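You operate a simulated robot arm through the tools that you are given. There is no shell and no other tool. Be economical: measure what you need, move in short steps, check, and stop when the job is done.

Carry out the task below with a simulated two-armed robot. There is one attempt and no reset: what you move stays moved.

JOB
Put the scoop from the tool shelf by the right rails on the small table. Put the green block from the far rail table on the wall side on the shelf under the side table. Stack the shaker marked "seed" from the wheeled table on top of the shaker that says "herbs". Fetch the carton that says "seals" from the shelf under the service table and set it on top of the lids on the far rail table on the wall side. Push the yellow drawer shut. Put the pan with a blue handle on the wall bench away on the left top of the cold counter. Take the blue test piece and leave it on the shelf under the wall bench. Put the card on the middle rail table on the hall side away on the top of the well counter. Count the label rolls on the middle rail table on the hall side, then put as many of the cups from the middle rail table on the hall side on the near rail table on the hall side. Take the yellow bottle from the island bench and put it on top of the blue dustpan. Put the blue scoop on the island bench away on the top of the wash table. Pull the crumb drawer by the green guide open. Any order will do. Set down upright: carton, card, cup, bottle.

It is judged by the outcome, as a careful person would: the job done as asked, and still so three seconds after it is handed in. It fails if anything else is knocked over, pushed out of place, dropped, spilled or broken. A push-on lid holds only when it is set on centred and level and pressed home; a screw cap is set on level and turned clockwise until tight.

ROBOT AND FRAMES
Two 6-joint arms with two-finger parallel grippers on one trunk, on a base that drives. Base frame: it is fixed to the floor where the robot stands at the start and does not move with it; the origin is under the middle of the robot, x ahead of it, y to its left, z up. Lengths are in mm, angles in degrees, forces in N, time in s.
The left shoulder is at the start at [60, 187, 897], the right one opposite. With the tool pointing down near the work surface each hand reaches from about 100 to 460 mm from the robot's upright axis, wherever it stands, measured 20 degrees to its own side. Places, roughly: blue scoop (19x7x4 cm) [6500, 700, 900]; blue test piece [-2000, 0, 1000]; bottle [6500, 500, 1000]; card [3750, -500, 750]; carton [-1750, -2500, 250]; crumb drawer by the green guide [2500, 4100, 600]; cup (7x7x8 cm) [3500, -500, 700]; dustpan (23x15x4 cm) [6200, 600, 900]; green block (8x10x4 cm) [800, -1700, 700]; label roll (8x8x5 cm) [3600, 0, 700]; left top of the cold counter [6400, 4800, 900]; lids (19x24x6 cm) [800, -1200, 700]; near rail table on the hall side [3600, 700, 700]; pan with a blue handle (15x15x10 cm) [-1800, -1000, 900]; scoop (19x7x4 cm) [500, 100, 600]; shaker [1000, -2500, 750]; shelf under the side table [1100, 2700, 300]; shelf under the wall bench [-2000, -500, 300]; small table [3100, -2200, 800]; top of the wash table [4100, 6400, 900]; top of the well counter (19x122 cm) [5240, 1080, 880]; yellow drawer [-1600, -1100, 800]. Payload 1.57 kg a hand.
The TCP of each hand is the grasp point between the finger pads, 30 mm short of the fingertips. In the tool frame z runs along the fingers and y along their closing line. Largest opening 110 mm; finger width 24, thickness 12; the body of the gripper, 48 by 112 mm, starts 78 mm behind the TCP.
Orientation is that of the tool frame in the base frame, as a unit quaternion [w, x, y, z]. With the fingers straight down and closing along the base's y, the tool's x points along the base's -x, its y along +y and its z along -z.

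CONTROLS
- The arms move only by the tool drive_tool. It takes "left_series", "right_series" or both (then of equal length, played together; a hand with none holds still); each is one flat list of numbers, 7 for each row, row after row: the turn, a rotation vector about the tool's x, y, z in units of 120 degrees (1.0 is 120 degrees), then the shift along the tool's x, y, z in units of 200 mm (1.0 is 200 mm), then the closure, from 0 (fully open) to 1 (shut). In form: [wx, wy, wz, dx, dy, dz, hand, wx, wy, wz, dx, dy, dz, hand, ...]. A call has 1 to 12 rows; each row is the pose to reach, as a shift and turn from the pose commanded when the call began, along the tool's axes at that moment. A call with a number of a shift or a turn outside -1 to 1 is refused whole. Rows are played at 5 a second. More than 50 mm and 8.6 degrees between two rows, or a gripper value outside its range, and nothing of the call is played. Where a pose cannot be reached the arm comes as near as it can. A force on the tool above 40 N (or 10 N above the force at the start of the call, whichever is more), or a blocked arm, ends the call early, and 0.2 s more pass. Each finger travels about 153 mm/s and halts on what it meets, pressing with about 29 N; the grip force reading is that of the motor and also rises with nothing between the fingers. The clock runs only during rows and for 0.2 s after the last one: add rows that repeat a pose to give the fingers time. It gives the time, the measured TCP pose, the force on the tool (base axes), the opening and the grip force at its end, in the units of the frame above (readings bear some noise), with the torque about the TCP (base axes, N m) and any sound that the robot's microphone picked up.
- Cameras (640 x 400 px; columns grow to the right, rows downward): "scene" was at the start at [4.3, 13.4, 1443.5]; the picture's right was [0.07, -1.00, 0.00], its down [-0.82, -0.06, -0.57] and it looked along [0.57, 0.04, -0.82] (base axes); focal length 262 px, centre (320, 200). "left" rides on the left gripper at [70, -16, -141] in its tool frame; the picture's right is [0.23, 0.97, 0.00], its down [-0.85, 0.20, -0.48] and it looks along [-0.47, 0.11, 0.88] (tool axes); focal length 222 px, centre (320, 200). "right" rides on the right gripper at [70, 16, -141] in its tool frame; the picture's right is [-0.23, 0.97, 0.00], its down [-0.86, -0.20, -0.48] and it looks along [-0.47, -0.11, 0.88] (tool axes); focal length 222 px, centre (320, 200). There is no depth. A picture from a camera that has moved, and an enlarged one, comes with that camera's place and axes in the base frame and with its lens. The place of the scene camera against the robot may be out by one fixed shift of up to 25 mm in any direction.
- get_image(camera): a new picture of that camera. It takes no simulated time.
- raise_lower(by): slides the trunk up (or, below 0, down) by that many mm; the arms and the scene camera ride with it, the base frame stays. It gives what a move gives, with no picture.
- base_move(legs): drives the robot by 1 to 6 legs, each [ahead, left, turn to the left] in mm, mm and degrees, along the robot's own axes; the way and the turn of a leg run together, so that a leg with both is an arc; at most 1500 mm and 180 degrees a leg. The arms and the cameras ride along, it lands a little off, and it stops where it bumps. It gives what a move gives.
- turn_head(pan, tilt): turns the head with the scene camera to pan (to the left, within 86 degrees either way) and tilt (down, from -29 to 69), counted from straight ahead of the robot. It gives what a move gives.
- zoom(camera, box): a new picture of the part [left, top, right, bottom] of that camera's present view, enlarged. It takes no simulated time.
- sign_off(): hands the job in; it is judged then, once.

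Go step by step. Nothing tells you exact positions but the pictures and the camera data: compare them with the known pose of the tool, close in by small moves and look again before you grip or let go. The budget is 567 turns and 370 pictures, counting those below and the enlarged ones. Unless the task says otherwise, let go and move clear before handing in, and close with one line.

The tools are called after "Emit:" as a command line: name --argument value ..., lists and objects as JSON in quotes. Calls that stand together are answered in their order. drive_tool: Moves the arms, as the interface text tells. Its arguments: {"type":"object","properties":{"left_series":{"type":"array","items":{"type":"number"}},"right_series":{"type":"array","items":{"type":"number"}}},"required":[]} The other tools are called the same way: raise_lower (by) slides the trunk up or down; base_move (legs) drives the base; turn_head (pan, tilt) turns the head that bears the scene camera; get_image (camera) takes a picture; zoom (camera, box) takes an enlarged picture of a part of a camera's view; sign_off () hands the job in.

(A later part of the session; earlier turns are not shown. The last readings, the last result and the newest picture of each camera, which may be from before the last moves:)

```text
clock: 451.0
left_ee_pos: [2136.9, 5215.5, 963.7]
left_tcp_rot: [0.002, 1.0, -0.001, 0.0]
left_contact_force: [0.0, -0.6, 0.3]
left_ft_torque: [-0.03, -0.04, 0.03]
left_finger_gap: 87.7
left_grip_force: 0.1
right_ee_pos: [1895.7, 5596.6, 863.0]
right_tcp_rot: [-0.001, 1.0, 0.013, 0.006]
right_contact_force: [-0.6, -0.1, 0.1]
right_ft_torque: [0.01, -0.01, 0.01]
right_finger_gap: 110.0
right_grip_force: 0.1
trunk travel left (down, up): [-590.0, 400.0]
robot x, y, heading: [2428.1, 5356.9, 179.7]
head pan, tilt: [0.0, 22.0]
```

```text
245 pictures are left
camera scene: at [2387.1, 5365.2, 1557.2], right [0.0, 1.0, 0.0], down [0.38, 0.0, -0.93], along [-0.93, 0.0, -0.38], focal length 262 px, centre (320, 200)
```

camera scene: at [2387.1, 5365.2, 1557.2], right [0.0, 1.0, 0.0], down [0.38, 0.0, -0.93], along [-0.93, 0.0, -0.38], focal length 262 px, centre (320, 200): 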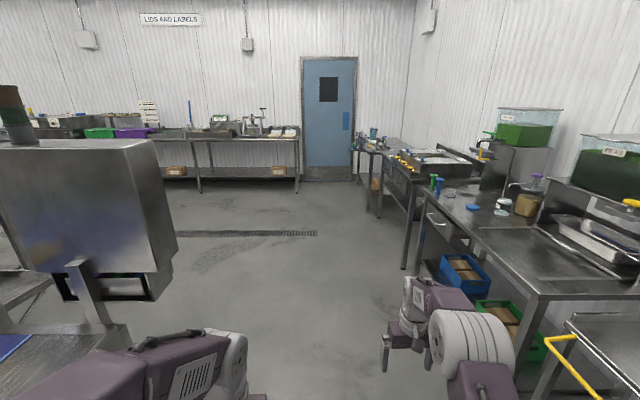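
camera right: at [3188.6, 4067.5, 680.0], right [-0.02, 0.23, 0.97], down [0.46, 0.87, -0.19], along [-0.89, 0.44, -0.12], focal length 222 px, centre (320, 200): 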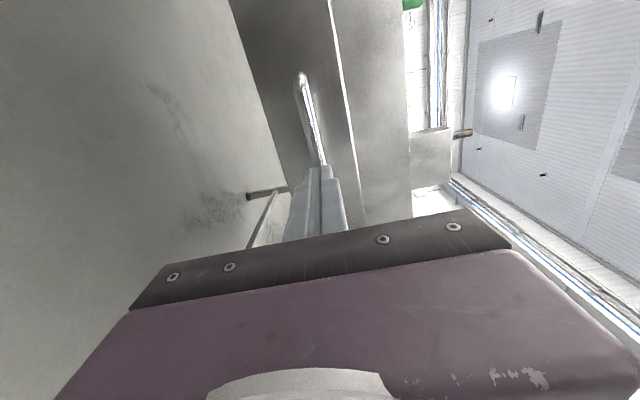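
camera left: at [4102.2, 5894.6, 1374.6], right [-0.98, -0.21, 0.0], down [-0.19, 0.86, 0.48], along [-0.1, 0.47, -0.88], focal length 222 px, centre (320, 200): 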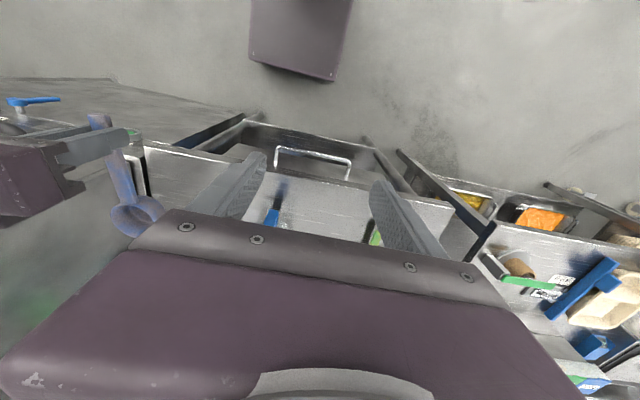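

Clear corridor ahead. Tuck the right hand and drive round to the wall-side aisle.

Emit:
drive_tool --right_series '[0, 0, 0, 0.15, 0.1, 0, 0, 0, 0, 0, 0.3, 0.2, 0, 0, 0, 0, 0, 0.5, 0.3, 0, 0, 0, 0, 0, 0.65, 0.4, 0, 0, 0, 0, 0, 0.8, 0.55, 0, 0, 0, 0, 0, 0.96, 0.7, 0, 0]'

Emit:
base_move --legs '[[1400, 0, 0], [1400, 0, 0], [0, 0, 90], [1500, 0, 0], [1400, 0, 0]]'

Emit:
turn_head --pan -25 --tilt 20

Emit:
get_image --camera "scene"

Emit:
turn_head --pan 65 --tilt 30

Emit:
get_image --camera "scene"

```text
clock: 452.4
left_ee_pos: [2140.2, 5214.2, 963.8]
left_tcp_rot: [0.0, 1.0, -0.002, 0.0]
left_contact_force: [-0.1, -0.5, -0.3]
left_ft_torque: [0.04, 0.02, 0.03]
left_finger_gap: 88.4
left_grip_force: 0.0
right_ee_pos: [2091.8, 5459.8, 864.0]
right_tcp_rot: [-0.001, 1.0, 0.012, 0.004]
right_contact_force: [0.1, -0.6, 0.3]
right_ft_torque: [0.01, 0.01, 0.0]
right_finger_gap: 109.6
right_grip_force: 0.0
trunk travel left (down, up): [-590.0, 400.0]
robot x, y, heading: [2428.2, 5358.7, 179.7]
head pan, tilt: [0.0, 22.0]
```

```text
clock: 483.5
left_ee_pos: [-170.8, 2144.9, 964.2]
left_tcp_rot: [0.001, 0.696, 0.718, 0.0]
left_contact_force: [0.3, -0.1, -0.9]
left_ft_torque: [-0.02, 0.0, 0.05]
left_finger_gap: 87.8
left_grip_force: 0.0
right_ee_pos: [-414.6, 2089.9, 864.0]
right_tcp_rot: [-0.004, 0.684, 0.729, 0.003]
right_contact_force: [0.3, 0.1, 0.3]
right_ft_torque: [0.01, 0.0, 0.0]
right_finger_gap: 110.0
right_grip_force: 0.0
trunk travel left (down, up): [-590.0, 400.0]
robot x, y, heading: [-321.6, 2428.1, -88.1]
head pan, tilt: [0.0, 22.0]
```

```text
clock: 484.4
left_ee_pos: [-170.0, 2146.6, 964.1]
left_tcp_rot: [0.001, 0.696, 0.718, 0.001]
left_contact_force: [-0.4, 0.5, 0.8]
left_ft_torque: [-0.01, -0.04, 0.01]
left_finger_gap: 87.8
left_grip_force: 0.0
right_ee_pos: [-414.7, 2088.6, 863.8]
right_tcp_rot: [-0.005, 0.685, 0.728, 0.003]
right_contact_force: [-0.5, -1.1, -0.6]
right_ft_torque: [0.02, -0.01, 0.03]
right_finger_gap: 110.2
right_grip_force: 0.1
trunk travel left (down, up): [-590.0, 400.0]
robot x, y, heading: [-320.1, 2431.1, -88.3]
head pan, tilt: [-25.0, 20.0]
```

```text
244 pictures are left
camera scene: at [-368.6, 2412.7, 1560.6], right [-0.92, 0.39, 0.0], down [0.13, 0.31, -0.94], along [-0.37, -0.86, -0.34], focal length 262 px, centre (320, 200)
```

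scene: 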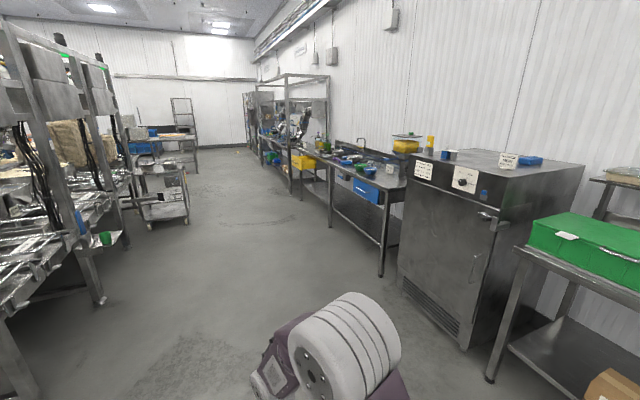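

```text
clock: 486.0
left_ee_pos: [-170.9, 2147.0, 964.7]
left_tcp_rot: [0.0, 0.696, 0.718, 0.001]
left_contact_force: [0.7, -0.4, -0.6]
left_ft_torque: [-0.01, -0.01, 0.04]
left_finger_gap: 88.0
left_grip_force: 0.1
right_ee_pos: [-415.2, 2089.6, 864.2]
right_tcp_rot: [-0.005, 0.685, 0.728, 0.002]
right_contact_force: [0.5, 0.6, -0.8]
right_ft_torque: [0.03, 0.02, 0.01]
right_finger_gap: 110.0
right_grip_force: 0.0
trunk travel left (down, up): [-590.0, 400.0]
robot x, y, heading: [-323.2, 2430.7, -88.1]
head pan, tilt: [65.0, 30.0]
```

```text
243 pictures are left
camera scene: at [-249.0, 2462.7, 1544.5], right [-0.39, -0.92, 0.0], down [-0.46, 0.2, -0.87], along [0.8, -0.34, -0.5], focal length 262 px, centre (320, 200)
```

scene: 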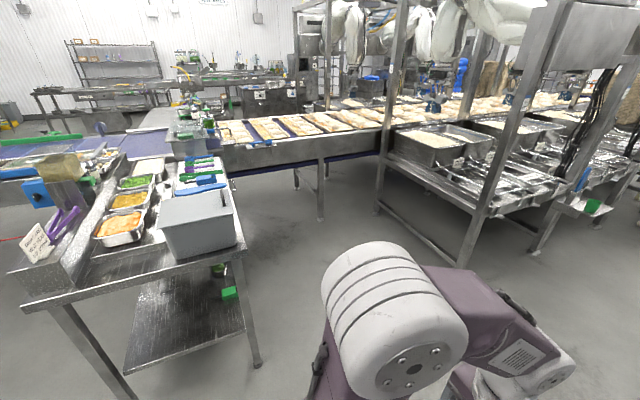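

Driving on toward the bench with the blue test piece.

Emit:
base_move --legs '[[1400, 0, -1.9], [700, -350, 0], [0, 0, -90]]'

Emit:
turn_head --pan 10 --tilt 28

Emit:
get_image --camera "scene"

```text
clock: 500.7
left_ee_pos: [-940.4, 181.5, 963.8]
left_tcp_rot: [0.001, 1.0, -0.003, 0.0]
left_contact_force: [0.3, 0.0, 0.0]
left_ft_torque: [0.04, -0.02, 0.02]
left_finger_gap: 87.9
left_grip_force: 0.0
right_ee_pos: [-987.1, 427.0, 864.0]
right_tcp_rot: [0.0, 1.0, 0.01, 0.005]
right_contact_force: [0.5, 0.3, 0.7]
right_ft_torque: [-0.02, -0.02, 0.01]
right_finger_gap: 110.0
right_grip_force: 0.0
trunk travel left (down, up): [-590.0, 400.0]
robot x, y, heading: [-647.6, 322.6, 179.5]
head pan, tilt: [65.0, 30.0]
```

```text
clock: 501.9
left_ee_pos: [-941.6, 181.8, 964.1]
left_tcp_rot: [0.001, 1.0, -0.004, 0.0]
left_contact_force: [0.4, 0.0, -0.2]
left_ft_torque: [-0.01, 0.01, 0.01]
left_finger_gap: 87.9
left_grip_force: 0.1
right_ee_pos: [-987.4, 426.4, 863.8]
right_tcp_rot: [-0.001, 1.0, 0.011, 0.006]
right_contact_force: [-0.2, 0.1, -0.3]
right_ft_torque: [-0.03, 0.0, -0.02]
right_finger_gap: 110.0
right_grip_force: 0.0
trunk travel left (down, up): [-590.0, 400.0]
robot x, y, heading: [-650.9, 323.0, 179.5]
head pan, tilt: [10.0, 28.0]
```

```text
242 pictures are left
camera scene: at [-687.4, 314.4, 1547.7], right [-0.17, 0.99, 0.0], down [0.46, 0.08, -0.88], along [-0.87, -0.15, -0.47], focal length 262 px, centre (320, 200)
```

scene: 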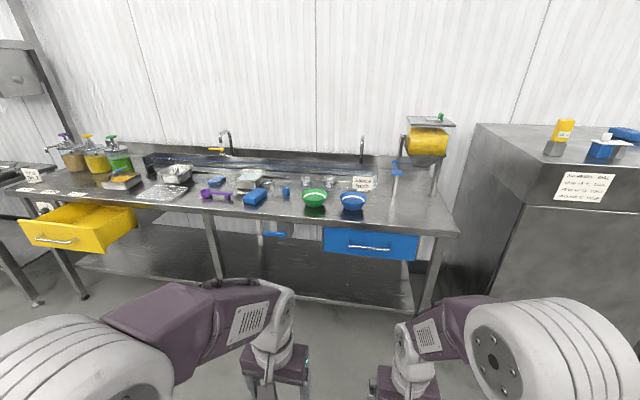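

Wall bench found with yellow drawer, pans and several blue things. Zoom in to identify the blue test piece.

Emit:
zoom --camera "scene" --box '[190, 120, 350, 220]'

Emit:
zoom --camera "scene" --box '[320, 100, 480, 220]'

Emit:
zoom --camera "scene" --box '[40, 120, 220, 260]'

```text
4.00 times, centred on (270, 170) of scene
camera zoom: at [-687.4, 314.4, 1547.7], right [-0.17, 0.99, 0.0], down [0.46, 0.08, -0.88], along [-0.87, -0.15, -0.47], focal length 1048 px, centre (520, 320)
```

zoom: 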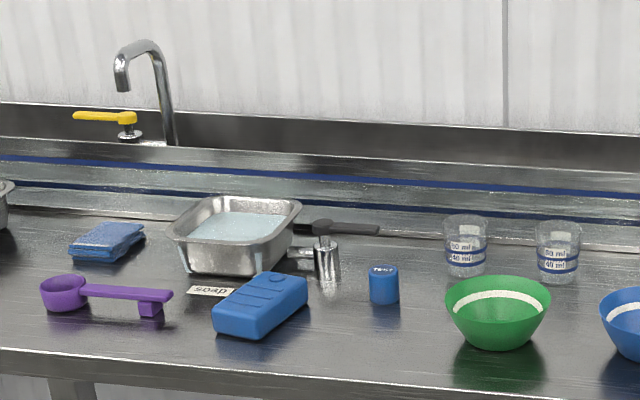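

```text
3.33 times, centred on (400, 160) of scene
camera zoom: at [-687.4, 314.4, 1547.7], right [-0.17, 0.99, 0.0], down [0.46, 0.08, -0.88], along [-0.87, -0.15, -0.47], focal length 874 px, centre (53, 333)
```

zoom: 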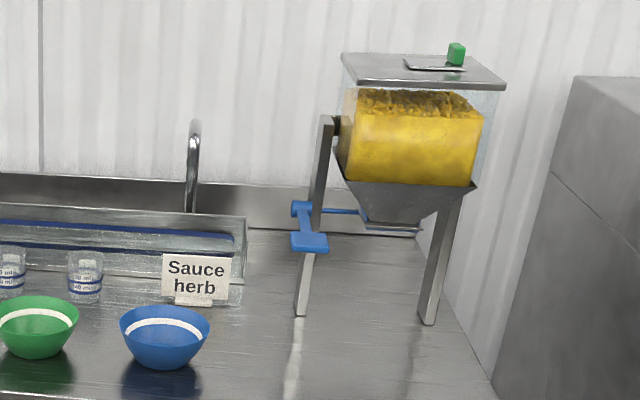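

```text
2.86 times, centred on (130, 190) of scene
camera zoom: at [-687.4, 314.4, 1547.7], right [-0.17, 0.99, 0.0], down [0.46, 0.08, -0.88], along [-0.87, -0.15, -0.47], focal length 749 px, centre (863, 229)
```

zoom: 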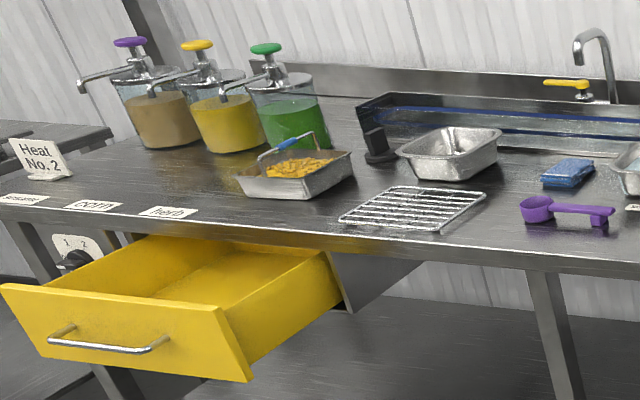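

The test piece is the small blue cylinder marked "TEST" at about (−1913, −87). I'll move in front of it, raise, and pitch the right hand forward 45°.

Emit:
base_move --legs '[[500, 500, 0.5]]'

Emit:
raise_lower --by 150

Emit:
drive_tool --right_series '[0, -0.0625, 0, -0.1, 0, 0, 0, 0, -0.125, 0, -0.2, 0, 0, 0, 0, -0.1875, 0, -0.3, 0, 0, 0.1, 0, -0.25, 0, -0.4, 0, 0, 0.2, 0, -0.3125, 0, -0.5, 0, 0, 0.3, 0, -0.375, 0, -0.6, 0, 0, 0.4, 0, -0.375, 0, -0.6, 0, 0, 0.4]'

Emit:
get_image --camera "right"

Emit:
get_image --camera "scene"

```text
clock: 505.8
left_ee_pos: [-1444.6, -320.4, 964.1]
left_tcp_rot: [0.002, 1.0, 0.0, 0.0]
left_contact_force: [-0.1, -0.7, -0.6]
left_ft_torque: [0.02, -0.04, -0.03]
left_finger_gap: 88.0
left_grip_force: 0.1
right_ee_pos: [-1494.4, -76.4, 863.8]
right_tcp_rot: [-0.001, 1.0, 0.012, 0.005]
right_contact_force: [-0.2, 0.2, 0.3]
right_ft_torque: [0.0, -0.01, -0.01]
right_finger_gap: 109.8
right_grip_force: 0.0
trunk travel left (down, up): [-590.0, 400.0]
robot x, y, heading: [-1154.9, -178.6, 180.0]
head pan, tilt: [10.0, 28.0]
```

```text
clock: 507.6
left_ee_pos: [-1445.1, -321.1, 1113.3]
left_tcp_rot: [0.0, 1.0, -0.001, 0.0]
left_contact_force: [-0.6, 0.2, 0.3]
left_ft_torque: [0.03, 0.0, 0.01]
left_finger_gap: 87.8
left_grip_force: 0.1
right_ee_pos: [-1493.0, -74.7, 1014.1]
right_tcp_rot: [-0.001, 1.0, 0.013, 0.005]
right_contact_force: [0.5, 0.7, 0.1]
right_ft_torque: [-0.02, -0.02, 0.0]
right_finger_gap: 110.0
right_grip_force: 0.1
trunk travel left (down, up): [-740.0, 250.0]
robot x, y, heading: [-1158.4, -178.4, 179.9]
head pan, tilt: [10.0, 28.0]
```

```text
clock: 509.2
left_ee_pos: [-1444.3, -320.1, 1113.9]
left_tcp_rot: [0.001, 1.0, 0.0, 0.001]
left_contact_force: [0.8, -0.1, -0.7]
left_ft_torque: [-0.02, 0.03, 0.02]
left_finger_gap: 88.2
left_grip_force: 0.0
right_ee_pos: [-1620.6, -86.2, 1025.6]
right_tcp_rot: [-0.001, 0.927, 0.013, -0.376]
right_contact_force: [0.2, -0.5, -0.2]
right_ft_torque: [-0.01, -0.04, 0.04]
right_finger_gap: 66.2
right_grip_force: 0.0
right hand out of reach, approached as far as the arm can: row 3, 4, 6, 7
trunk travel left (down, up): [-740.0, 250.0]
robot x, y, heading: [-1155.5, -178.4, 180.1]
head pan, tilt: [10.0, 28.0]
```

```text
238 pictures are left
camera right: at [-1470.8, -100.0, 1076.6], right [-0.14, -0.98, 0.15], down [-0.28, 0.18, 0.94], along [-0.95, 0.09, -0.3], focal length 222 px, centre (320, 200)
```

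right: 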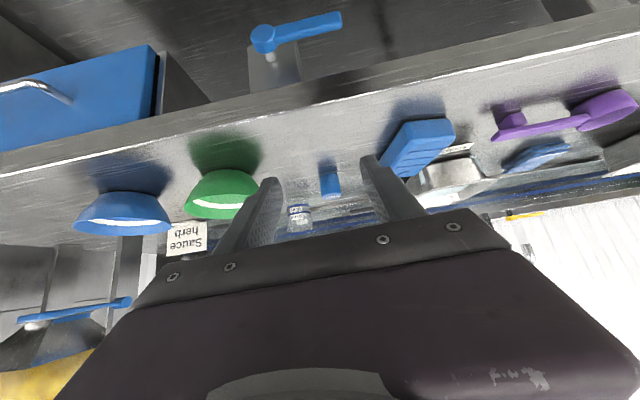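

```text
237 pictures are left
camera scene: at [-1193.0, -185.8, 1697.7], right [-0.17, 0.98, 0.0], down [0.46, 0.08, -0.88], along [-0.87, -0.15, -0.47], focal length 262 px, centre (320, 200)
```

scene: 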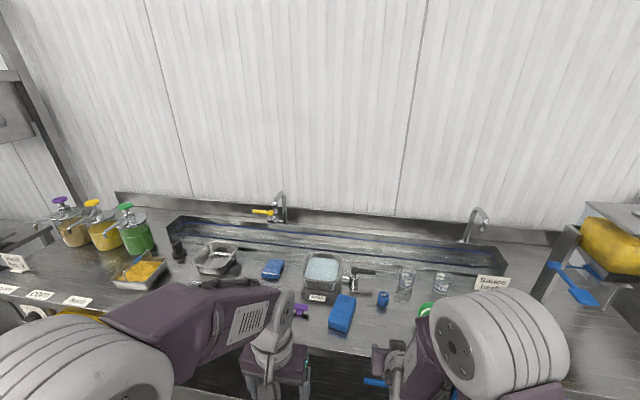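

Piece visible between the fingers ahead. Drive forward 180 mm, then view again.

Emit:
base_move --legs '[[170, 0, 0]]'

Emit:
get_image --camera "right"

```text
clock: 510.7
left_ee_pos: [-1615.4, -321.7, 1114.7]
left_tcp_rot: [0.001, 1.0, -0.001, -0.001]
left_contact_force: [0.2, -0.5, 0.0]
left_ft_torque: [-0.01, 0.0, 0.03]
left_finger_gap: 88.1
left_grip_force: 0.1
right_ee_pos: [-1790.5, -85.3, 1025.7]
right_tcp_rot: [-0.002, 0.926, 0.014, -0.376]
right_contact_force: [-1.0, -0.8, -0.3]
right_ft_torque: [0.01, 0.0, -0.03]
right_finger_gap: 65.9
right_grip_force: 0.0
trunk travel left (down, up): [-740.0, 250.0]
robot x, y, heading: [-1327.6, -176.1, 180.1]
head pan, tilt: [10.0, 28.0]
```

```text
236 pictures are left
camera right: at [-1640.5, -100.2, 1077.1], right [-0.14, -0.98, 0.15], down [-0.28, 0.18, 0.94], along [-0.95, 0.09, -0.3], focal length 222 px, centre (320, 200)
```

right: 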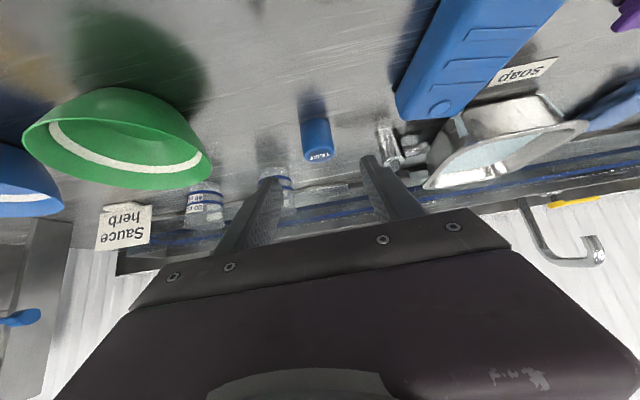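

Piece: centre ≈ (−1924, −83), top ≈ 927, bench ≈ 877. Advance 133 mm at height, check, then lower by trunk.

Emit:
base_move --legs '[[133, 0, 0]]'

Emit:
raise_lower --by -50

Emit:
get_image --camera "right"

```text
clock: 512.0
left_ee_pos: [-1749.2, -319.8, 1114.5]
left_tcp_rot: [0.0, 1.0, -0.001, -0.001]
left_contact_force: [-0.3, -0.3, -0.2]
left_ft_torque: [-0.01, 0.03, -0.05]
left_finger_gap: 87.9
left_grip_force: 0.1
right_ee_pos: [-1924.7, -85.2, 1024.7]
right_tcp_rot: [-0.002, 0.927, 0.013, -0.376]
right_contact_force: [0.0, 0.3, 0.4]
right_ft_torque: [0.01, 0.01, 0.03]
right_finger_gap: 65.6
right_grip_force: 0.0
trunk travel left (down, up): [-740.0, 250.0]
robot x, y, heading: [-1459.8, -178.9, 179.7]
head pan, tilt: [10.0, 28.0]
```

```text
clock: 512.9
left_ee_pos: [-1749.6, -320.4, 1064.0]
left_tcp_rot: [0.001, 1.0, 0.0, 0.0]
left_contact_force: [0.0, 0.4, 0.3]
left_ft_torque: [-0.01, 0.06, 0.01]
left_finger_gap: 88.1
left_grip_force: 0.1
right_ee_pos: [-1925.1, -84.6, 975.3]
right_tcp_rot: [-0.001, 0.927, 0.014, -0.376]
right_contact_force: [-0.2, -0.7, -0.1]
right_ft_torque: [0.0, 0.05, 0.01]
right_finger_gap: 66.1
right_grip_force: 0.0
trunk travel left (down, up): [-690.0, 300.0]
robot x, y, heading: [-1461.5, -178.9, 179.9]
head pan, tilt: [10.0, 28.0]
```

```text
235 pictures are left
camera right: at [-1775.7, -100.0, 1026.7], right [-0.14, -0.98, 0.15], down [-0.28, 0.18, 0.94], along [-0.95, 0.09, -0.3], focal length 222 px, centre (320, 200)
```

right: 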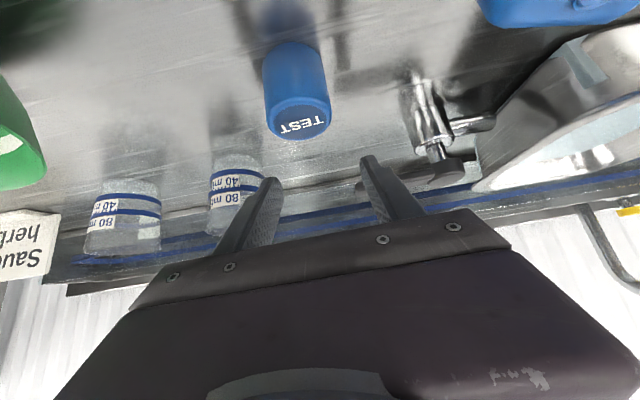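

Measured by apparent width, the piece is centred at (−1908, −83, 899), ~46 mm wide. Open a bit, back 17 mm and descend 60 mm.

Emit:
drive_tool --right_series '[0, 0, 0, 0.061, 0, -0.059, 0.25, 0, 0, 0, 0.13, 0, 0.013, 0.25, 0, 0, 0, 0.2, 0, 0.085, 0.25, 0, 0, 0, 0.27, 0, 0.157, 0.25, 0, 0, 0, 0.27, 0, 0.157, 0.25]'

Emit:
get_image --camera "right"

```text
clock: 514.1
left_ee_pos: [-1750.1, -320.1, 1064.1]
left_tcp_rot: [0.001, 1.0, -0.001, -0.001]
left_contact_force: [-0.6, 0.0, 0.0]
left_ft_torque: [0.0, -0.01, -0.02]
left_finger_gap: 87.9
left_grip_force: 0.0
right_ee_pos: [-1931.1, -99.8, 939.0]
right_tcp_rot: [-0.014, 0.929, 0.015, -0.371]
right_contact_force: [0.0, -0.7, 0.7]
right_ft_torque: [0.02, 0.0, -0.01]
right_finger_gap: 82.2
right_grip_force: 0.0
right hand out of reach, approached as far as the arm can: row 2, 3, 4, 5
trunk travel left (down, up): [-690.0, 300.0]
robot x, y, heading: [-1460.9, -175.0, 180.3]
head pan, tilt: [10.0, 28.0]
```

```text
234 pictures are left
camera right: at [-1782.5, -116.0, 992.6], right [-0.15, -0.98, 0.12], down [-0.3, 0.16, 0.94], along [-0.94, 0.1, -0.31], focal length 222 px, centre (320, 200)
```

right: 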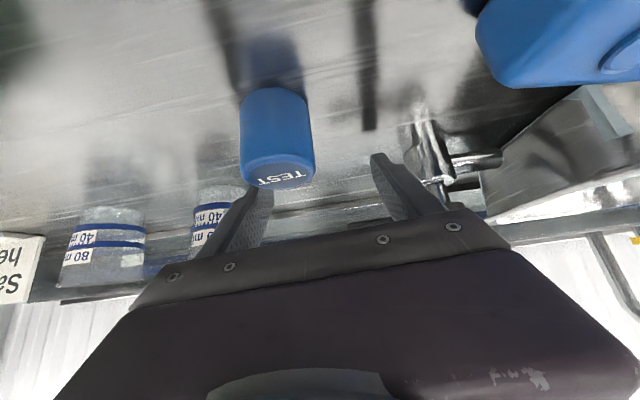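

The tilted arm can't come closer; I'll undo that move and use base and trunk instead.

Emit:
drive_tool --right_series '[0, 0, 0, -0.1, 0, -0.05, 0.25, 0, 0, 0, -0.2, 0, -0.1, 0.25, 0, 0, 0, -0.27, 0, -0.157, 0.25, 0, 0, 0, -0.27, 0, -0.157, 0.25]'

Emit:
base_move --legs '[[-18, 0, 0]]'

Emit:
raise_lower --by -40

Emit:
get_image --camera "right"

```text
clock: 515.1
left_ee_pos: [-1752.1, -320.3, 1063.4]
left_tcp_rot: [0.001, 1.0, -0.001, 0.0]
left_contact_force: [-1.0, 0.6, 0.1]
left_ft_torque: [0.0, -0.04, 0.03]
left_finger_gap: 88.3
left_grip_force: 0.0
right_ee_pos: [-1950.0, -100.0, 998.1]
right_tcp_rot: [-0.002, 0.927, 0.013, -0.376]
right_contact_force: [0.0, -0.1, 0.2]
right_ft_torque: [0.01, 0.0, 0.0]
right_finger_gap: 82.4
right_grip_force: 0.0
trunk travel left (down, up): [-690.0, 300.0]
robot x, y, heading: [-1458.0, -180.8, 179.9]
head pan, tilt: [10.0, 28.0]
```

```text
clock: 515.9
left_ee_pos: [-1736.6, -320.0, 1062.9]
left_tcp_rot: [0.0, 1.0, -0.001, 0.002]
left_contact_force: [-0.4, 0.7, -0.4]
left_ft_torque: [-0.04, -0.04, -0.02]
left_finger_gap: 87.9
left_grip_force: 0.1
right_ee_pos: [-1933.0, -100.5, 996.9]
right_tcp_rot: [-0.001, 0.927, 0.014, -0.374]
right_contact_force: [-0.5, 0.1, -1.3]
right_ft_torque: [-0.05, -0.02, -0.01]
right_finger_gap: 82.5
right_grip_force: 0.1
trunk travel left (down, up): [-690.0, 300.0]
robot x, y, heading: [-1443.2, -174.4, 180.0]
head pan, tilt: [10.0, 28.0]
```

```text
clock: 516.7
left_ee_pos: [-1732.9, -320.1, 1023.8]
left_tcp_rot: [0.001, 1.0, -0.001, 0.0]
left_contact_force: [-0.1, -0.9, -0.3]
left_ft_torque: [0.02, 0.01, 0.03]
left_finger_gap: 88.0
left_grip_force: 0.1
right_ee_pos: [-1930.6, -100.0, 958.7]
right_tcp_rot: [-0.002, 0.927, 0.012, -0.376]
right_contact_force: [0.1, -0.4, -0.3]
right_ft_torque: [-0.01, -0.01, 0.01]
right_finger_gap: 82.5
right_grip_force: 0.1
trunk travel left (down, up): [-650.0, 340.0]
robot x, y, heading: [-1447.3, -176.5, 180.2]
head pan, tilt: [10.0, 28.0]
```

```text
233 pictures are left
camera right: at [-1780.7, -114.8, 1010.8], right [-0.14, -0.98, 0.15], down [-0.28, 0.18, 0.94], along [-0.95, 0.09, -0.3], focal length 222 px, centre (320, 200)
```

right: 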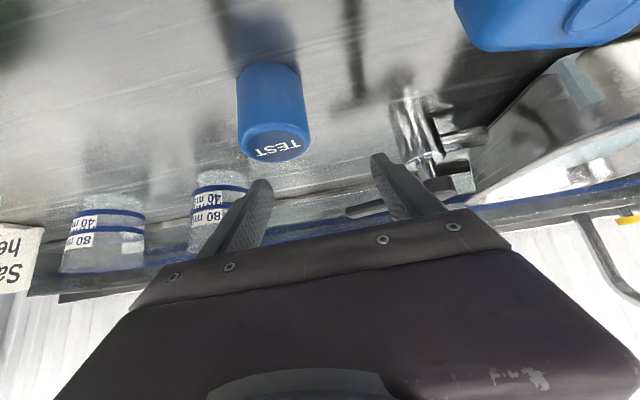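

Emit:
base_move --legs '[[-25, -18, 0]]'

Emit:
get_image --camera "right"

```text
clock: 517.5
left_ee_pos: [-1710.3, -303.1, 1024.0]
left_tcp_rot: [0.0, 1.0, -0.001, 0.001]
left_contact_force: [-1.2, -0.4, 0.9]
left_ft_torque: [0.02, 0.0, 0.0]
left_finger_gap: 88.0
left_grip_force: 0.1
right_ee_pos: [-1907.1, -83.4, 957.3]
right_tcp_rot: [-0.001, 0.927, 0.014, -0.375]
right_contact_force: [-1.1, -0.6, 0.0]
right_ft_torque: [0.01, 0.0, -0.02]
right_finger_gap: 82.5
right_grip_force: 0.1
trunk travel left (down, up): [-650.0, 340.0]
robot x, y, heading: [-1421.9, -160.9, 179.9]
head pan, tilt: [10.0, 28.0]
```

```text
232 pictures are left
camera right: at [-1758.8, -98.6, 1009.8], right [-0.14, -0.98, 0.14], down [-0.29, 0.18, 0.94], along [-0.95, 0.09, -0.31], focal length 222 px, centre (320, 200)
```

right: 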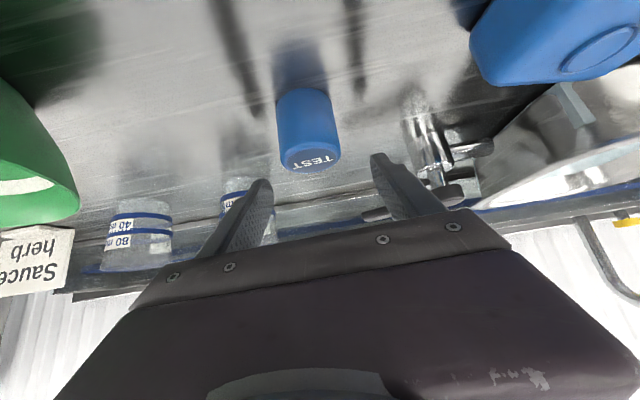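

Aligned (TCP −1907, −83). Lower 43 mm and close.

Emit:
raise_lower --by -43

Emit:
get_image --camera "right"

```text
clock: 518.1
left_ee_pos: [-1706.9, -302.5, 992.8]
left_tcp_rot: [0.001, 1.0, -0.001, -0.001]
left_contact_force: [0.8, 0.6, -0.2]
left_ft_torque: [-0.02, 0.01, 0.01]
left_finger_gap: 87.9
left_grip_force: 0.1
right_ee_pos: [-1906.6, -82.8, 930.8]
right_tcp_rot: [0.0, 0.925, 0.014, -0.379]
right_contact_force: [-0.1, -0.1, -0.3]
right_ft_torque: [-0.02, 0.02, 0.0]
right_finger_gap: 82.5
right_grip_force: 0.0
trunk travel left (down, up): [-619.0, 371.0]
robot x, y, heading: [-1421.2, -163.2, 179.9]
head pan, tilt: [10.0, 28.0]
stopped: the force on the tool passed its limit at 94 N (the readings are from after the stop); the commanded pose is now the measured one
```

```text
231 pictures are left
camera right: at [-1755.7, -97.4, 981.4], right [-0.14, -0.98, 0.15], down [-0.28, 0.18, 0.94], along [-0.95, 0.09, -0.3], focal length 222 px, centre (320, 200)
```

right: 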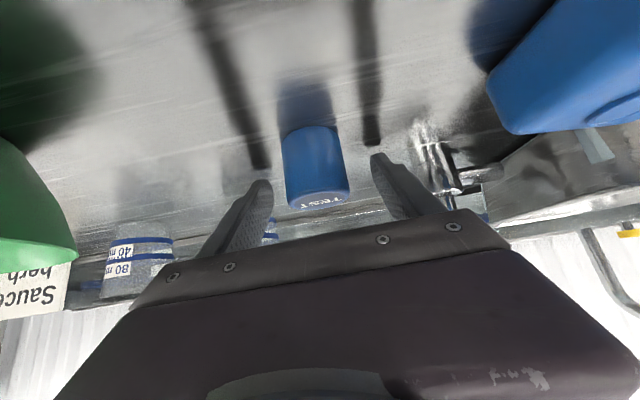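

The fingertips touched the bench (so bench ≈ 900); the piece is between the fingers. Relieve 4 mm and close.

Emit:
raise_lower --by 5

Emit:
drive_tool --right_series '[0, 0, 0, 0, 0, 0, 0.5, 0, 0, 0, 0, 0, 0, 0.8, 0, 0, 0, 0, 0, 0, 1, 0, 0, 0, 0, 0, 0, 1]'

Emit:
get_image --camera "right"

```text
clock: 518.7
left_ee_pos: [-1708.8, -302.0, 998.0]
left_tcp_rot: [0.001, 1.0, -0.001, 0.0]
left_contact_force: [-0.3, 0.3, -1.0]
left_ft_torque: [-0.02, -0.01, -0.02]
left_finger_gap: 87.9
left_grip_force: 0.1
right_ee_pos: [-1907.3, -83.4, 935.4]
right_tcp_rot: [0.001, 0.925, 0.014, -0.379]
right_contact_force: [0.1, 0.0, 0.1]
right_ft_torque: [0.03, -0.04, 0.01]
right_finger_gap: 82.4
right_grip_force: 0.0
trunk travel left (down, up): [-624.0, 366.0]
robot x, y, heading: [-1415.1, -162.6, 180.0]
head pan, tilt: [10.0, 28.0]
```

```text
clock: 519.7
left_ee_pos: [-1708.8, -301.6, 997.9]
left_tcp_rot: [0.001, 1.0, -0.001, 0.0]
left_contact_force: [-0.4, -0.2, -0.1]
left_ft_torque: [-0.03, 0.0, -0.03]
left_finger_gap: 87.8
left_grip_force: 0.0
right_ee_pos: [-1905.9, -84.5, 935.0]
right_tcp_rot: [0.0, 0.925, 0.013, -0.379]
right_contact_force: [-0.9, 0.1, 0.8]
right_ft_torque: [0.0, 0.0, -0.01]
right_finger_gap: 38.7
right_grip_force: 28.8
trunk travel left (down, up): [-624.0, 366.0]
robot x, y, heading: [-1420.0, -161.0, 179.8]
head pan, tilt: [10.0, 28.0]
```

```text
230 pictures are left
camera right: at [-1757.4, -97.8, 986.4], right [-0.14, -0.98, 0.15], down [-0.28, 0.18, 0.94], along [-0.95, 0.09, -0.3], focal length 222 px, centre (320, 200)
```

right: 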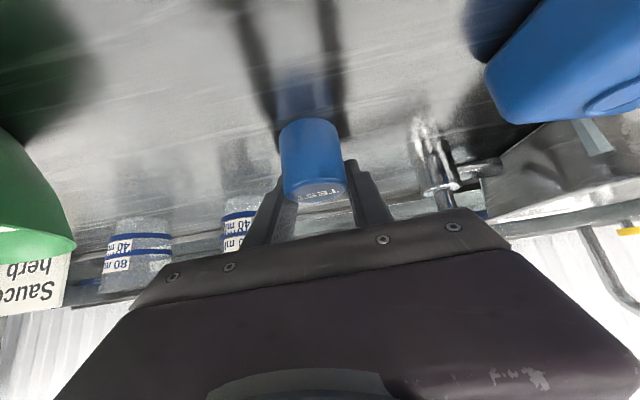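

Gripped (38.7 mm). Lift, back off, and look at the shelf under the bench.

Emit:
raise_lower --by 70

Emit:
base_move --legs '[[-450, 0, 0]]'

Emit:
raise_lower --by -580

Emit:
turn_head --pan 15 --tilt 30

Emit:
get_image --camera "scene"

Emit:
get_image --camera "right"

```text
clock: 520.8
left_ee_pos: [-1708.3, -302.8, 1067.6]
left_tcp_rot: [0.001, 1.0, -0.001, -0.001]
left_contact_force: [0.9, -0.2, 1.0]
left_ft_torque: [0.0, 0.0, -0.01]
left_finger_gap: 88.0
left_grip_force: 0.1
right_ee_pos: [-1907.5, -83.4, 1004.2]
right_tcp_rot: [0.0, 0.925, 0.013, -0.379]
right_contact_force: [-0.1, -0.2, -0.9]
right_ft_torque: [-0.02, 0.01, 0.01]
right_finger_gap: 38.6
right_grip_force: 28.5
trunk travel left (down, up): [-694.0, 296.0]
robot x, y, heading: [-1421.9, -163.0, 179.6]
head pan, tilt: [10.0, 28.0]
```

```text
clock: 523.5
left_ee_pos: [-1260.6, -305.1, 1068.5]
left_tcp_rot: [0.001, 1.0, 0.003, 0.0]
left_contact_force: [0.7, -0.8, 0.7]
left_ft_torque: [-0.04, 0.0, -0.01]
left_finger_gap: 88.1
left_grip_force: 0.0
right_ee_pos: [-1459.6, -85.8, 1005.0]
right_tcp_rot: [0.0, 0.926, 0.015, -0.378]
right_contact_force: [-0.1, -0.3, -0.4]
right_ft_torque: [-0.01, -0.03, 0.01]
right_finger_gap: 38.8
right_grip_force: 28.9
trunk travel left (down, up): [-694.0, 296.0]
robot x, y, heading: [-975.6, -157.8, -179.6]
head pan, tilt: [10.0, 28.0]
```

```text
refused: -580 is not a number from -400 to 400
```

```text
clock: 524.1
left_ee_pos: [-1259.1, -303.6, 1067.2]
left_tcp_rot: [0.001, 1.0, 0.003, 0.0]
left_contact_force: [-0.7, 0.7, 1.0]
left_ft_torque: [0.01, 0.04, 0.03]
left_finger_gap: 87.8
left_grip_force: 0.0
right_ee_pos: [-1459.7, -85.0, 1006.1]
right_tcp_rot: [0.001, 0.925, 0.015, -0.38]
right_contact_force: [0.0, 0.4, 0.0]
right_ft_torque: [-0.01, -0.01, 0.04]
right_finger_gap: 38.8
right_grip_force: 28.5
trunk travel left (down, up): [-694.0, 296.0]
robot x, y, heading: [-971.4, -157.4, -180.2]
head pan, tilt: [15.0, 30.0]
```

```text
229 pictures are left
camera scene: at [-1006.2, -175.1, 1648.5], right [-0.26, 0.96, 0.0], down [0.48, 0.13, -0.87], along [-0.84, -0.23, -0.5], focal length 262 px, centre (320, 200)
```

scene: 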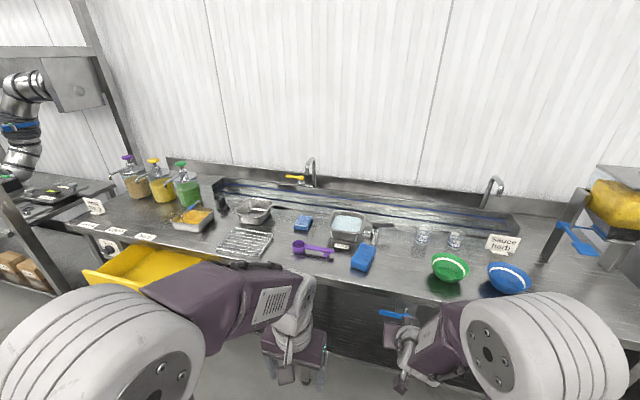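

```text
228 pictures are left
camera right: at [-1310.1, -98.9, 1056.4], right [-0.13, -0.98, 0.15], down [-0.28, 0.18, 0.94], along [-0.95, 0.08, -0.3], focal length 222 px, centre (320, 200)
```

right: 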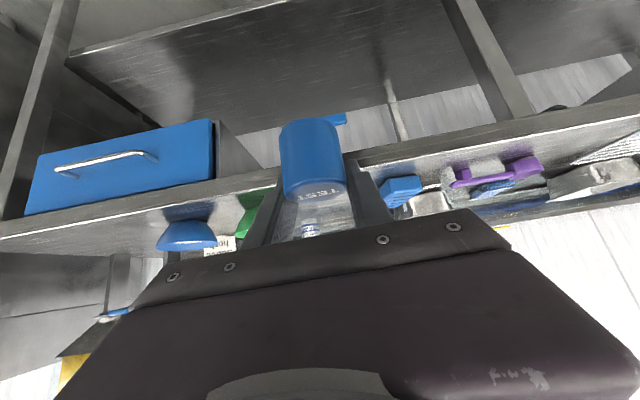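

The shelf beneath is empty. Lower the trunk in two steps and view.

Emit:
raise_lower --by -400

Emit:
raise_lower --by -190

Emit:
get_image --camera "right"

Emit:
get_image --camera "scene"

```text
clock: 528.0
left_ee_pos: [-1260.9, -304.3, 667.2]
left_tcp_rot: [0.001, 1.0, 0.003, 0.0]
left_contact_force: [-0.5, -0.2, -1.2]
left_ft_torque: [0.0, 0.01, -0.02]
left_finger_gap: 88.2
left_grip_force: 0.0
right_ee_pos: [-1460.0, -84.8, 604.5]
right_tcp_rot: [0.001, 0.926, 0.016, -0.378]
right_contact_force: [0.0, 0.4, 0.6]
right_ft_torque: [0.03, -0.02, -0.01]
right_finger_gap: 38.5
right_grip_force: 29.3
trunk travel left (down, up): [-294.0, 696.0]
robot x, y, heading: [-968.6, -157.4, -179.8]
head pan, tilt: [15.0, 30.0]
```

```text
clock: 530.0
left_ee_pos: [-1260.5, -302.7, 477.1]
left_tcp_rot: [0.0, 1.0, 0.002, 0.0]
left_contact_force: [0.0, -0.1, -0.2]
left_ft_torque: [0.0, -0.01, -0.02]
left_finger_gap: 88.0
left_grip_force: 0.0
right_ee_pos: [-1460.7, -85.1, 416.0]
right_tcp_rot: [0.001, 0.926, 0.016, -0.378]
right_contact_force: [-0.2, -0.1, -0.9]
right_ft_torque: [-0.02, 0.02, 0.01]
right_finger_gap: 38.4
right_grip_force: 29.1
trunk travel left (down, up): [-104.0, 886.0]
robot x, y, heading: [-973.3, -160.1, -180.0]
head pan, tilt: [15.0, 30.0]
```

```text
227 pictures are left
camera right: at [-1310.4, -98.9, 466.4], right [-0.13, -0.98, 0.15], down [-0.28, 0.18, 0.94], along [-0.95, 0.08, -0.3], focal length 222 px, centre (320, 200)
```

right: 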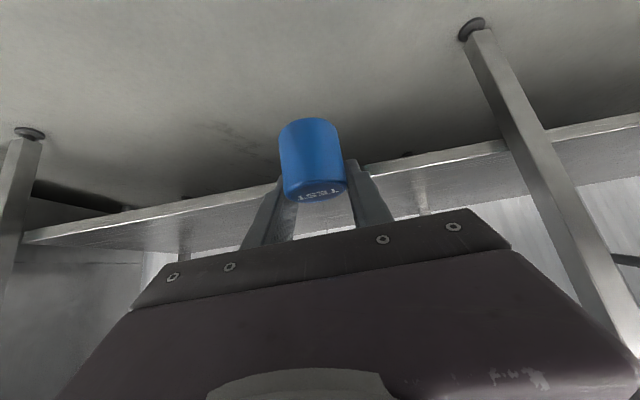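

```text
226 pictures are left
camera scene: at [-1006.7, -175.1, 1058.6], right [-0.26, 0.96, 0.0], down [0.48, 0.13, -0.87], along [-0.84, -0.23, -0.5], focal length 262 px, centre (320, 200)
```

scene: 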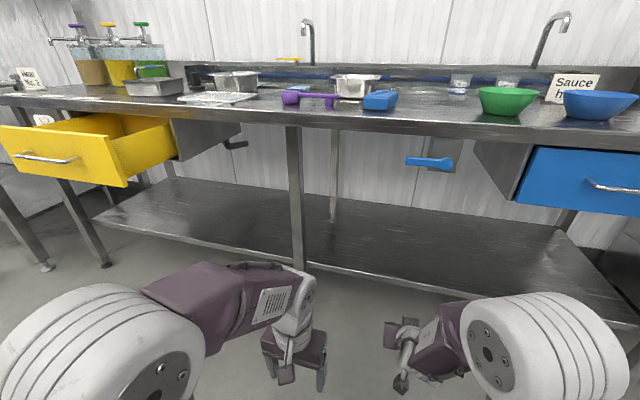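

Shelf front edge at x ≈ −1720, z ≈ 310. Drive in so the piece is ~70 mm over the shelf.

Emit:
base_move --legs '[[330, 60, 0]]'

Emit:
get_image --camera "right"

Emit:
get_image --camera "scene"

```text
clock: 532.2
left_ee_pos: [-1589.6, -366.9, 477.4]
left_tcp_rot: [0.001, 1.0, 0.004, 0.0]
left_contact_force: [0.4, -0.3, 0.1]
left_ft_torque: [0.0, 0.01, 0.0]
left_finger_gap: 88.2
left_grip_force: 0.1
right_ee_pos: [-1788.8, -149.5, 415.4]
right_tcp_rot: [0.001, 0.925, 0.017, -0.379]
right_contact_force: [-0.7, 0.0, 0.6]
right_ft_torque: [0.01, 0.01, 0.0]
right_finger_gap: 38.7
right_grip_force: 28.7
trunk travel left (down, up): [-104.0, 886.0]
robot x, y, heading: [-1300.7, -221.1, -179.5]
head pan, tilt: [15.0, 30.0]
```

```text
225 pictures are left
camera right: at [-1639.9, -162.1, 466.3], right [-0.13, -0.98, 0.15], down [-0.28, 0.18, 0.94], along [-0.95, 0.08, -0.3], focal length 222 px, centre (320, 200)
```

right: 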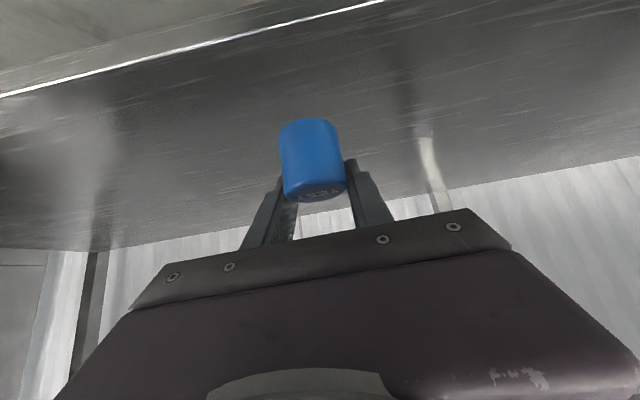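

```text
224 pictures are left
camera scene: at [-1335.9, -237.5, 1058.5], right [-0.27, 0.96, 0.0], down [0.48, 0.13, -0.87], along [-0.83, -0.23, -0.5], focal length 262 px, centre (320, 200)
```

scene: 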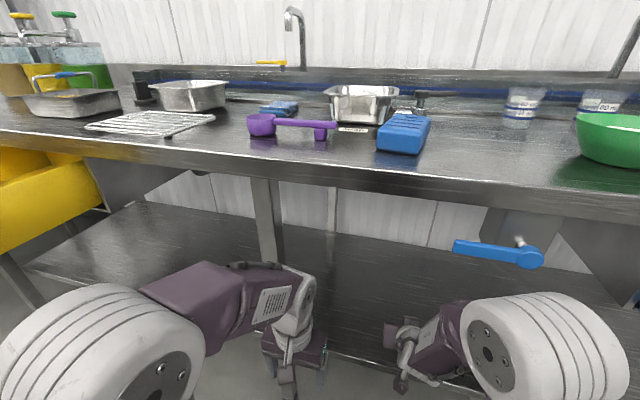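

Too near the edge, and my elbow would approach the drain lever; shift left 190 mm first, then advance 65 mm.

Emit:
base_move --legs '[[0, 190, 0], [65, 0, 0]]'

Emit:
get_image --camera "scene"

Emit:
get_image --camera "right"

```text
clock: 534.4
left_ee_pos: [-1652.0, -557.1, 477.9]
left_tcp_rot: [0.001, 1.0, 0.003, 0.0]
left_contact_force: [0.4, 0.1, -0.1]
left_ft_torque: [-0.03, 0.02, 0.03]
left_finger_gap: 88.0
left_grip_force: 0.1
right_ee_pos: [-1852.1, -339.9, 415.3]
right_tcp_rot: [0.002, 0.925, 0.017, -0.379]
right_contact_force: [0.2, -0.4, -0.8]
right_ft_torque: [0.02, 0.01, 0.01]
right_finger_gap: 38.8
right_grip_force: 28.9
trunk travel left (down, up): [-104.0, 886.0]
robot x, y, heading: [-1364.3, -414.1, -179.6]
head pan, tilt: [15.0, 30.0]
```

```text
223 pictures are left
camera scene: at [-1398.9, -428.6, 1058.5], right [-0.27, 0.96, 0.0], down [0.48, 0.13, -0.87], along [-0.83, -0.23, -0.5], focal length 262 px, centre (320, 200)
```

scene: 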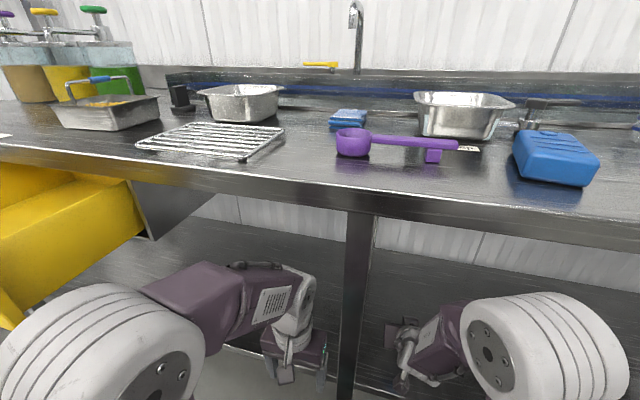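

```text
222 pictures are left
camera right: at [-1702.8, -353.3, 466.3], right [-0.13, -0.98, 0.15], down [-0.28, 0.18, 0.94], along [-0.95, 0.08, -0.3], focal length 222 px, centre (320, 200)
```

right: 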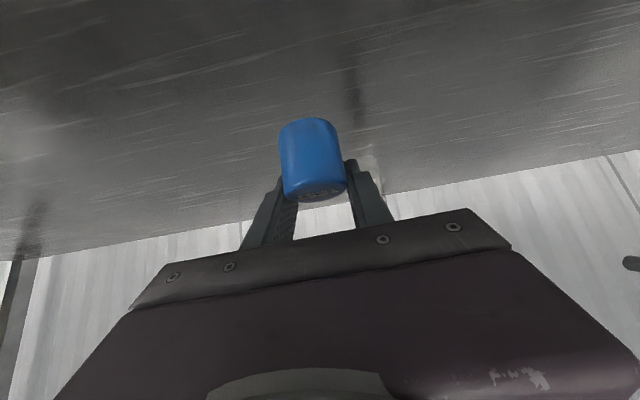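

Emit:
raise_lower --by -45

Emit:
get_image --camera "right"

```text
clock: 535.3
left_ee_pos: [-1650.8, -558.4, 433.4]
left_tcp_rot: [0.001, 1.0, 0.003, 0.0]
left_contact_force: [-0.1, 0.2, 0.5]
left_ft_torque: [0.02, 0.0, 0.0]
left_finger_gap: 88.0
left_grip_force: 0.0
right_ee_pos: [-1853.4, -339.4, 370.3]
right_tcp_rot: [0.001, 0.926, 0.017, -0.378]
right_contact_force: [0.2, 1.0, -0.6]
right_ft_torque: [0.02, 0.04, -0.01]
right_finger_gap: 38.8
right_grip_force: 29.0
trunk travel left (down, up): [-59.0, 931.0]
robot x, y, heading: [-1366.1, -411.7, -179.4]
head pan, tilt: [15.0, 30.0]
```

```text
221 pictures are left
camera right: at [-1702.8, -353.3, 421.3], right [-0.13, -0.98, 0.15], down [-0.28, 0.18, 0.94], along [-0.95, 0.08, -0.3], focal length 222 px, centre (320, 200)
```

right: 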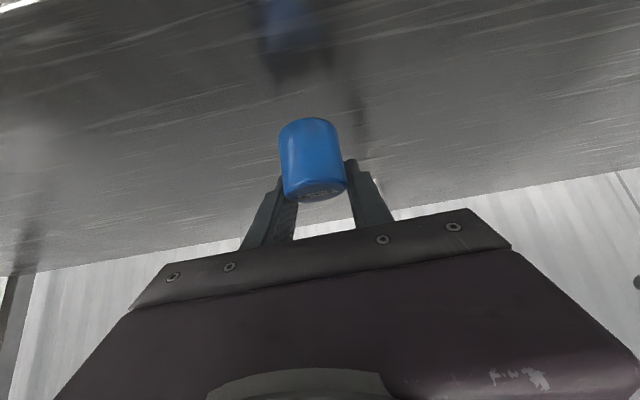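

The reflection shows ~15 mm left. Lower 10, then small steps.

Emit:
raise_lower --by -11

Emit:
raise_lower --by -4

Emit:
get_image --camera "right"

```text
clock: 535.9
left_ee_pos: [-1651.3, -558.8, 422.7]
left_tcp_rot: [0.001, 1.0, 0.004, -0.001]
left_contact_force: [1.0, 0.6, 0.0]
left_ft_torque: [0.03, 0.0, -0.03]
left_finger_gap: 88.1
left_grip_force: 0.0
right_ee_pos: [-1853.2, -340.8, 359.1]
right_tcp_rot: [0.002, 0.925, 0.018, -0.379]
right_contact_force: [1.1, -0.9, -1.6]
right_ft_torque: [-0.01, 0.0, -0.03]
right_finger_gap: 38.6
right_grip_force: 28.8
trunk travel left (down, up): [-48.0, 942.0]
robot x, y, heading: [-1368.6, -409.6, -179.9]
head pan, tilt: [15.0, 30.0]
```

```text
clock: 536.4
left_ee_pos: [-1653.7, -557.7, 417.6]
left_tcp_rot: [0.0, 1.0, 0.004, 0.0]
left_contact_force: [0.4, 0.0, 0.9]
left_ft_torque: [-0.04, 0.03, -0.03]
left_finger_gap: 88.2
left_grip_force: 0.2
right_ee_pos: [-1852.6, -339.0, 356.4]
right_tcp_rot: [0.001, 0.925, 0.018, -0.38]
right_contact_force: [-1.2, 0.4, -0.1]
right_ft_torque: [0.0, 0.01, 0.0]
right_finger_gap: 38.3
right_grip_force: 28.8
trunk travel left (down, up): [-44.0, 946.0]
robot x, y, heading: [-1362.2, -414.5, -179.3]
head pan, tilt: [15.0, 30.0]
```

```text
220 pictures are left
camera right: at [-1702.8, -353.3, 406.3], right [-0.13, -0.98, 0.15], down [-0.28, 0.18, 0.94], along [-0.95, 0.08, -0.3], focal length 222 px, centre (320, 200)
```

right: 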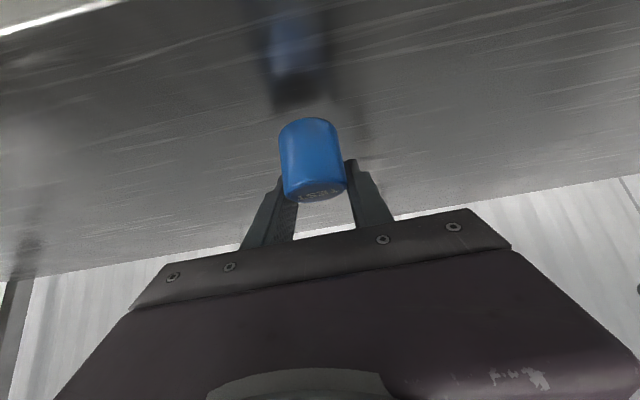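

Emit:
raise_lower --by -4

Emit:
raise_lower --by -3

Emit:
get_image --camera "right"

```text
clock: 536.9
left_ee_pos: [-1651.9, -556.6, 414.7]
left_tcp_rot: [0.0, 1.0, 0.003, 0.0]
left_contact_force: [0.2, -0.2, 0.5]
left_ft_torque: [-0.02, 0.02, 0.0]
left_finger_gap: 88.1
left_grip_force: 0.1
right_ee_pos: [-1852.0, -339.5, 351.1]
right_tcp_rot: [0.002, 0.925, 0.017, -0.38]
right_contact_force: [-0.6, 0.0, -1.1]
right_ft_torque: [0.01, 0.04, 0.02]
right_finger_gap: 38.6
right_grip_force: 28.6
trunk travel left (down, up): [-40.0, 950.0]
robot x, y, heading: [-1362.5, -411.1, -179.5]
head pan, tilt: [15.0, 30.0]
```

```text
clock: 537.4
left_ee_pos: [-1651.3, -557.5, 411.4]
left_tcp_rot: [0.0, 1.0, 0.003, 0.0]
left_contact_force: [-0.9, 0.3, 0.0]
left_ft_torque: [-0.01, 0.03, -0.01]
left_finger_gap: 88.0
left_grip_force: 0.1
right_ee_pos: [-1852.1, -340.7, 347.3]
right_tcp_rot: [0.002, 0.926, 0.018, -0.378]
right_contact_force: [0.7, 0.0, -0.9]
right_ft_torque: [-0.02, 0.0, 0.02]
right_finger_gap: 38.5
right_grip_force: 28.5
trunk travel left (down, up): [-37.0, 953.0]
robot x, y, heading: [-1368.1, -415.3, -179.7]
head pan, tilt: [15.0, 30.0]
```

```text
219 pictures are left
camera right: at [-1702.8, -353.3, 399.3], right [-0.13, -0.98, 0.15], down [-0.28, 0.18, 0.94], along [-0.95, 0.08, -0.3], focal length 222 px, centre (320, 200)
```

right: 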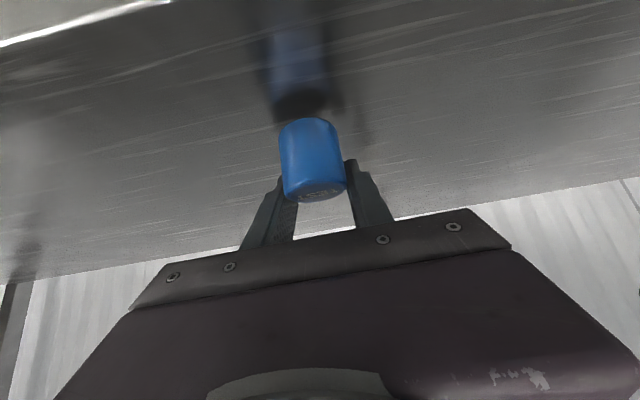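

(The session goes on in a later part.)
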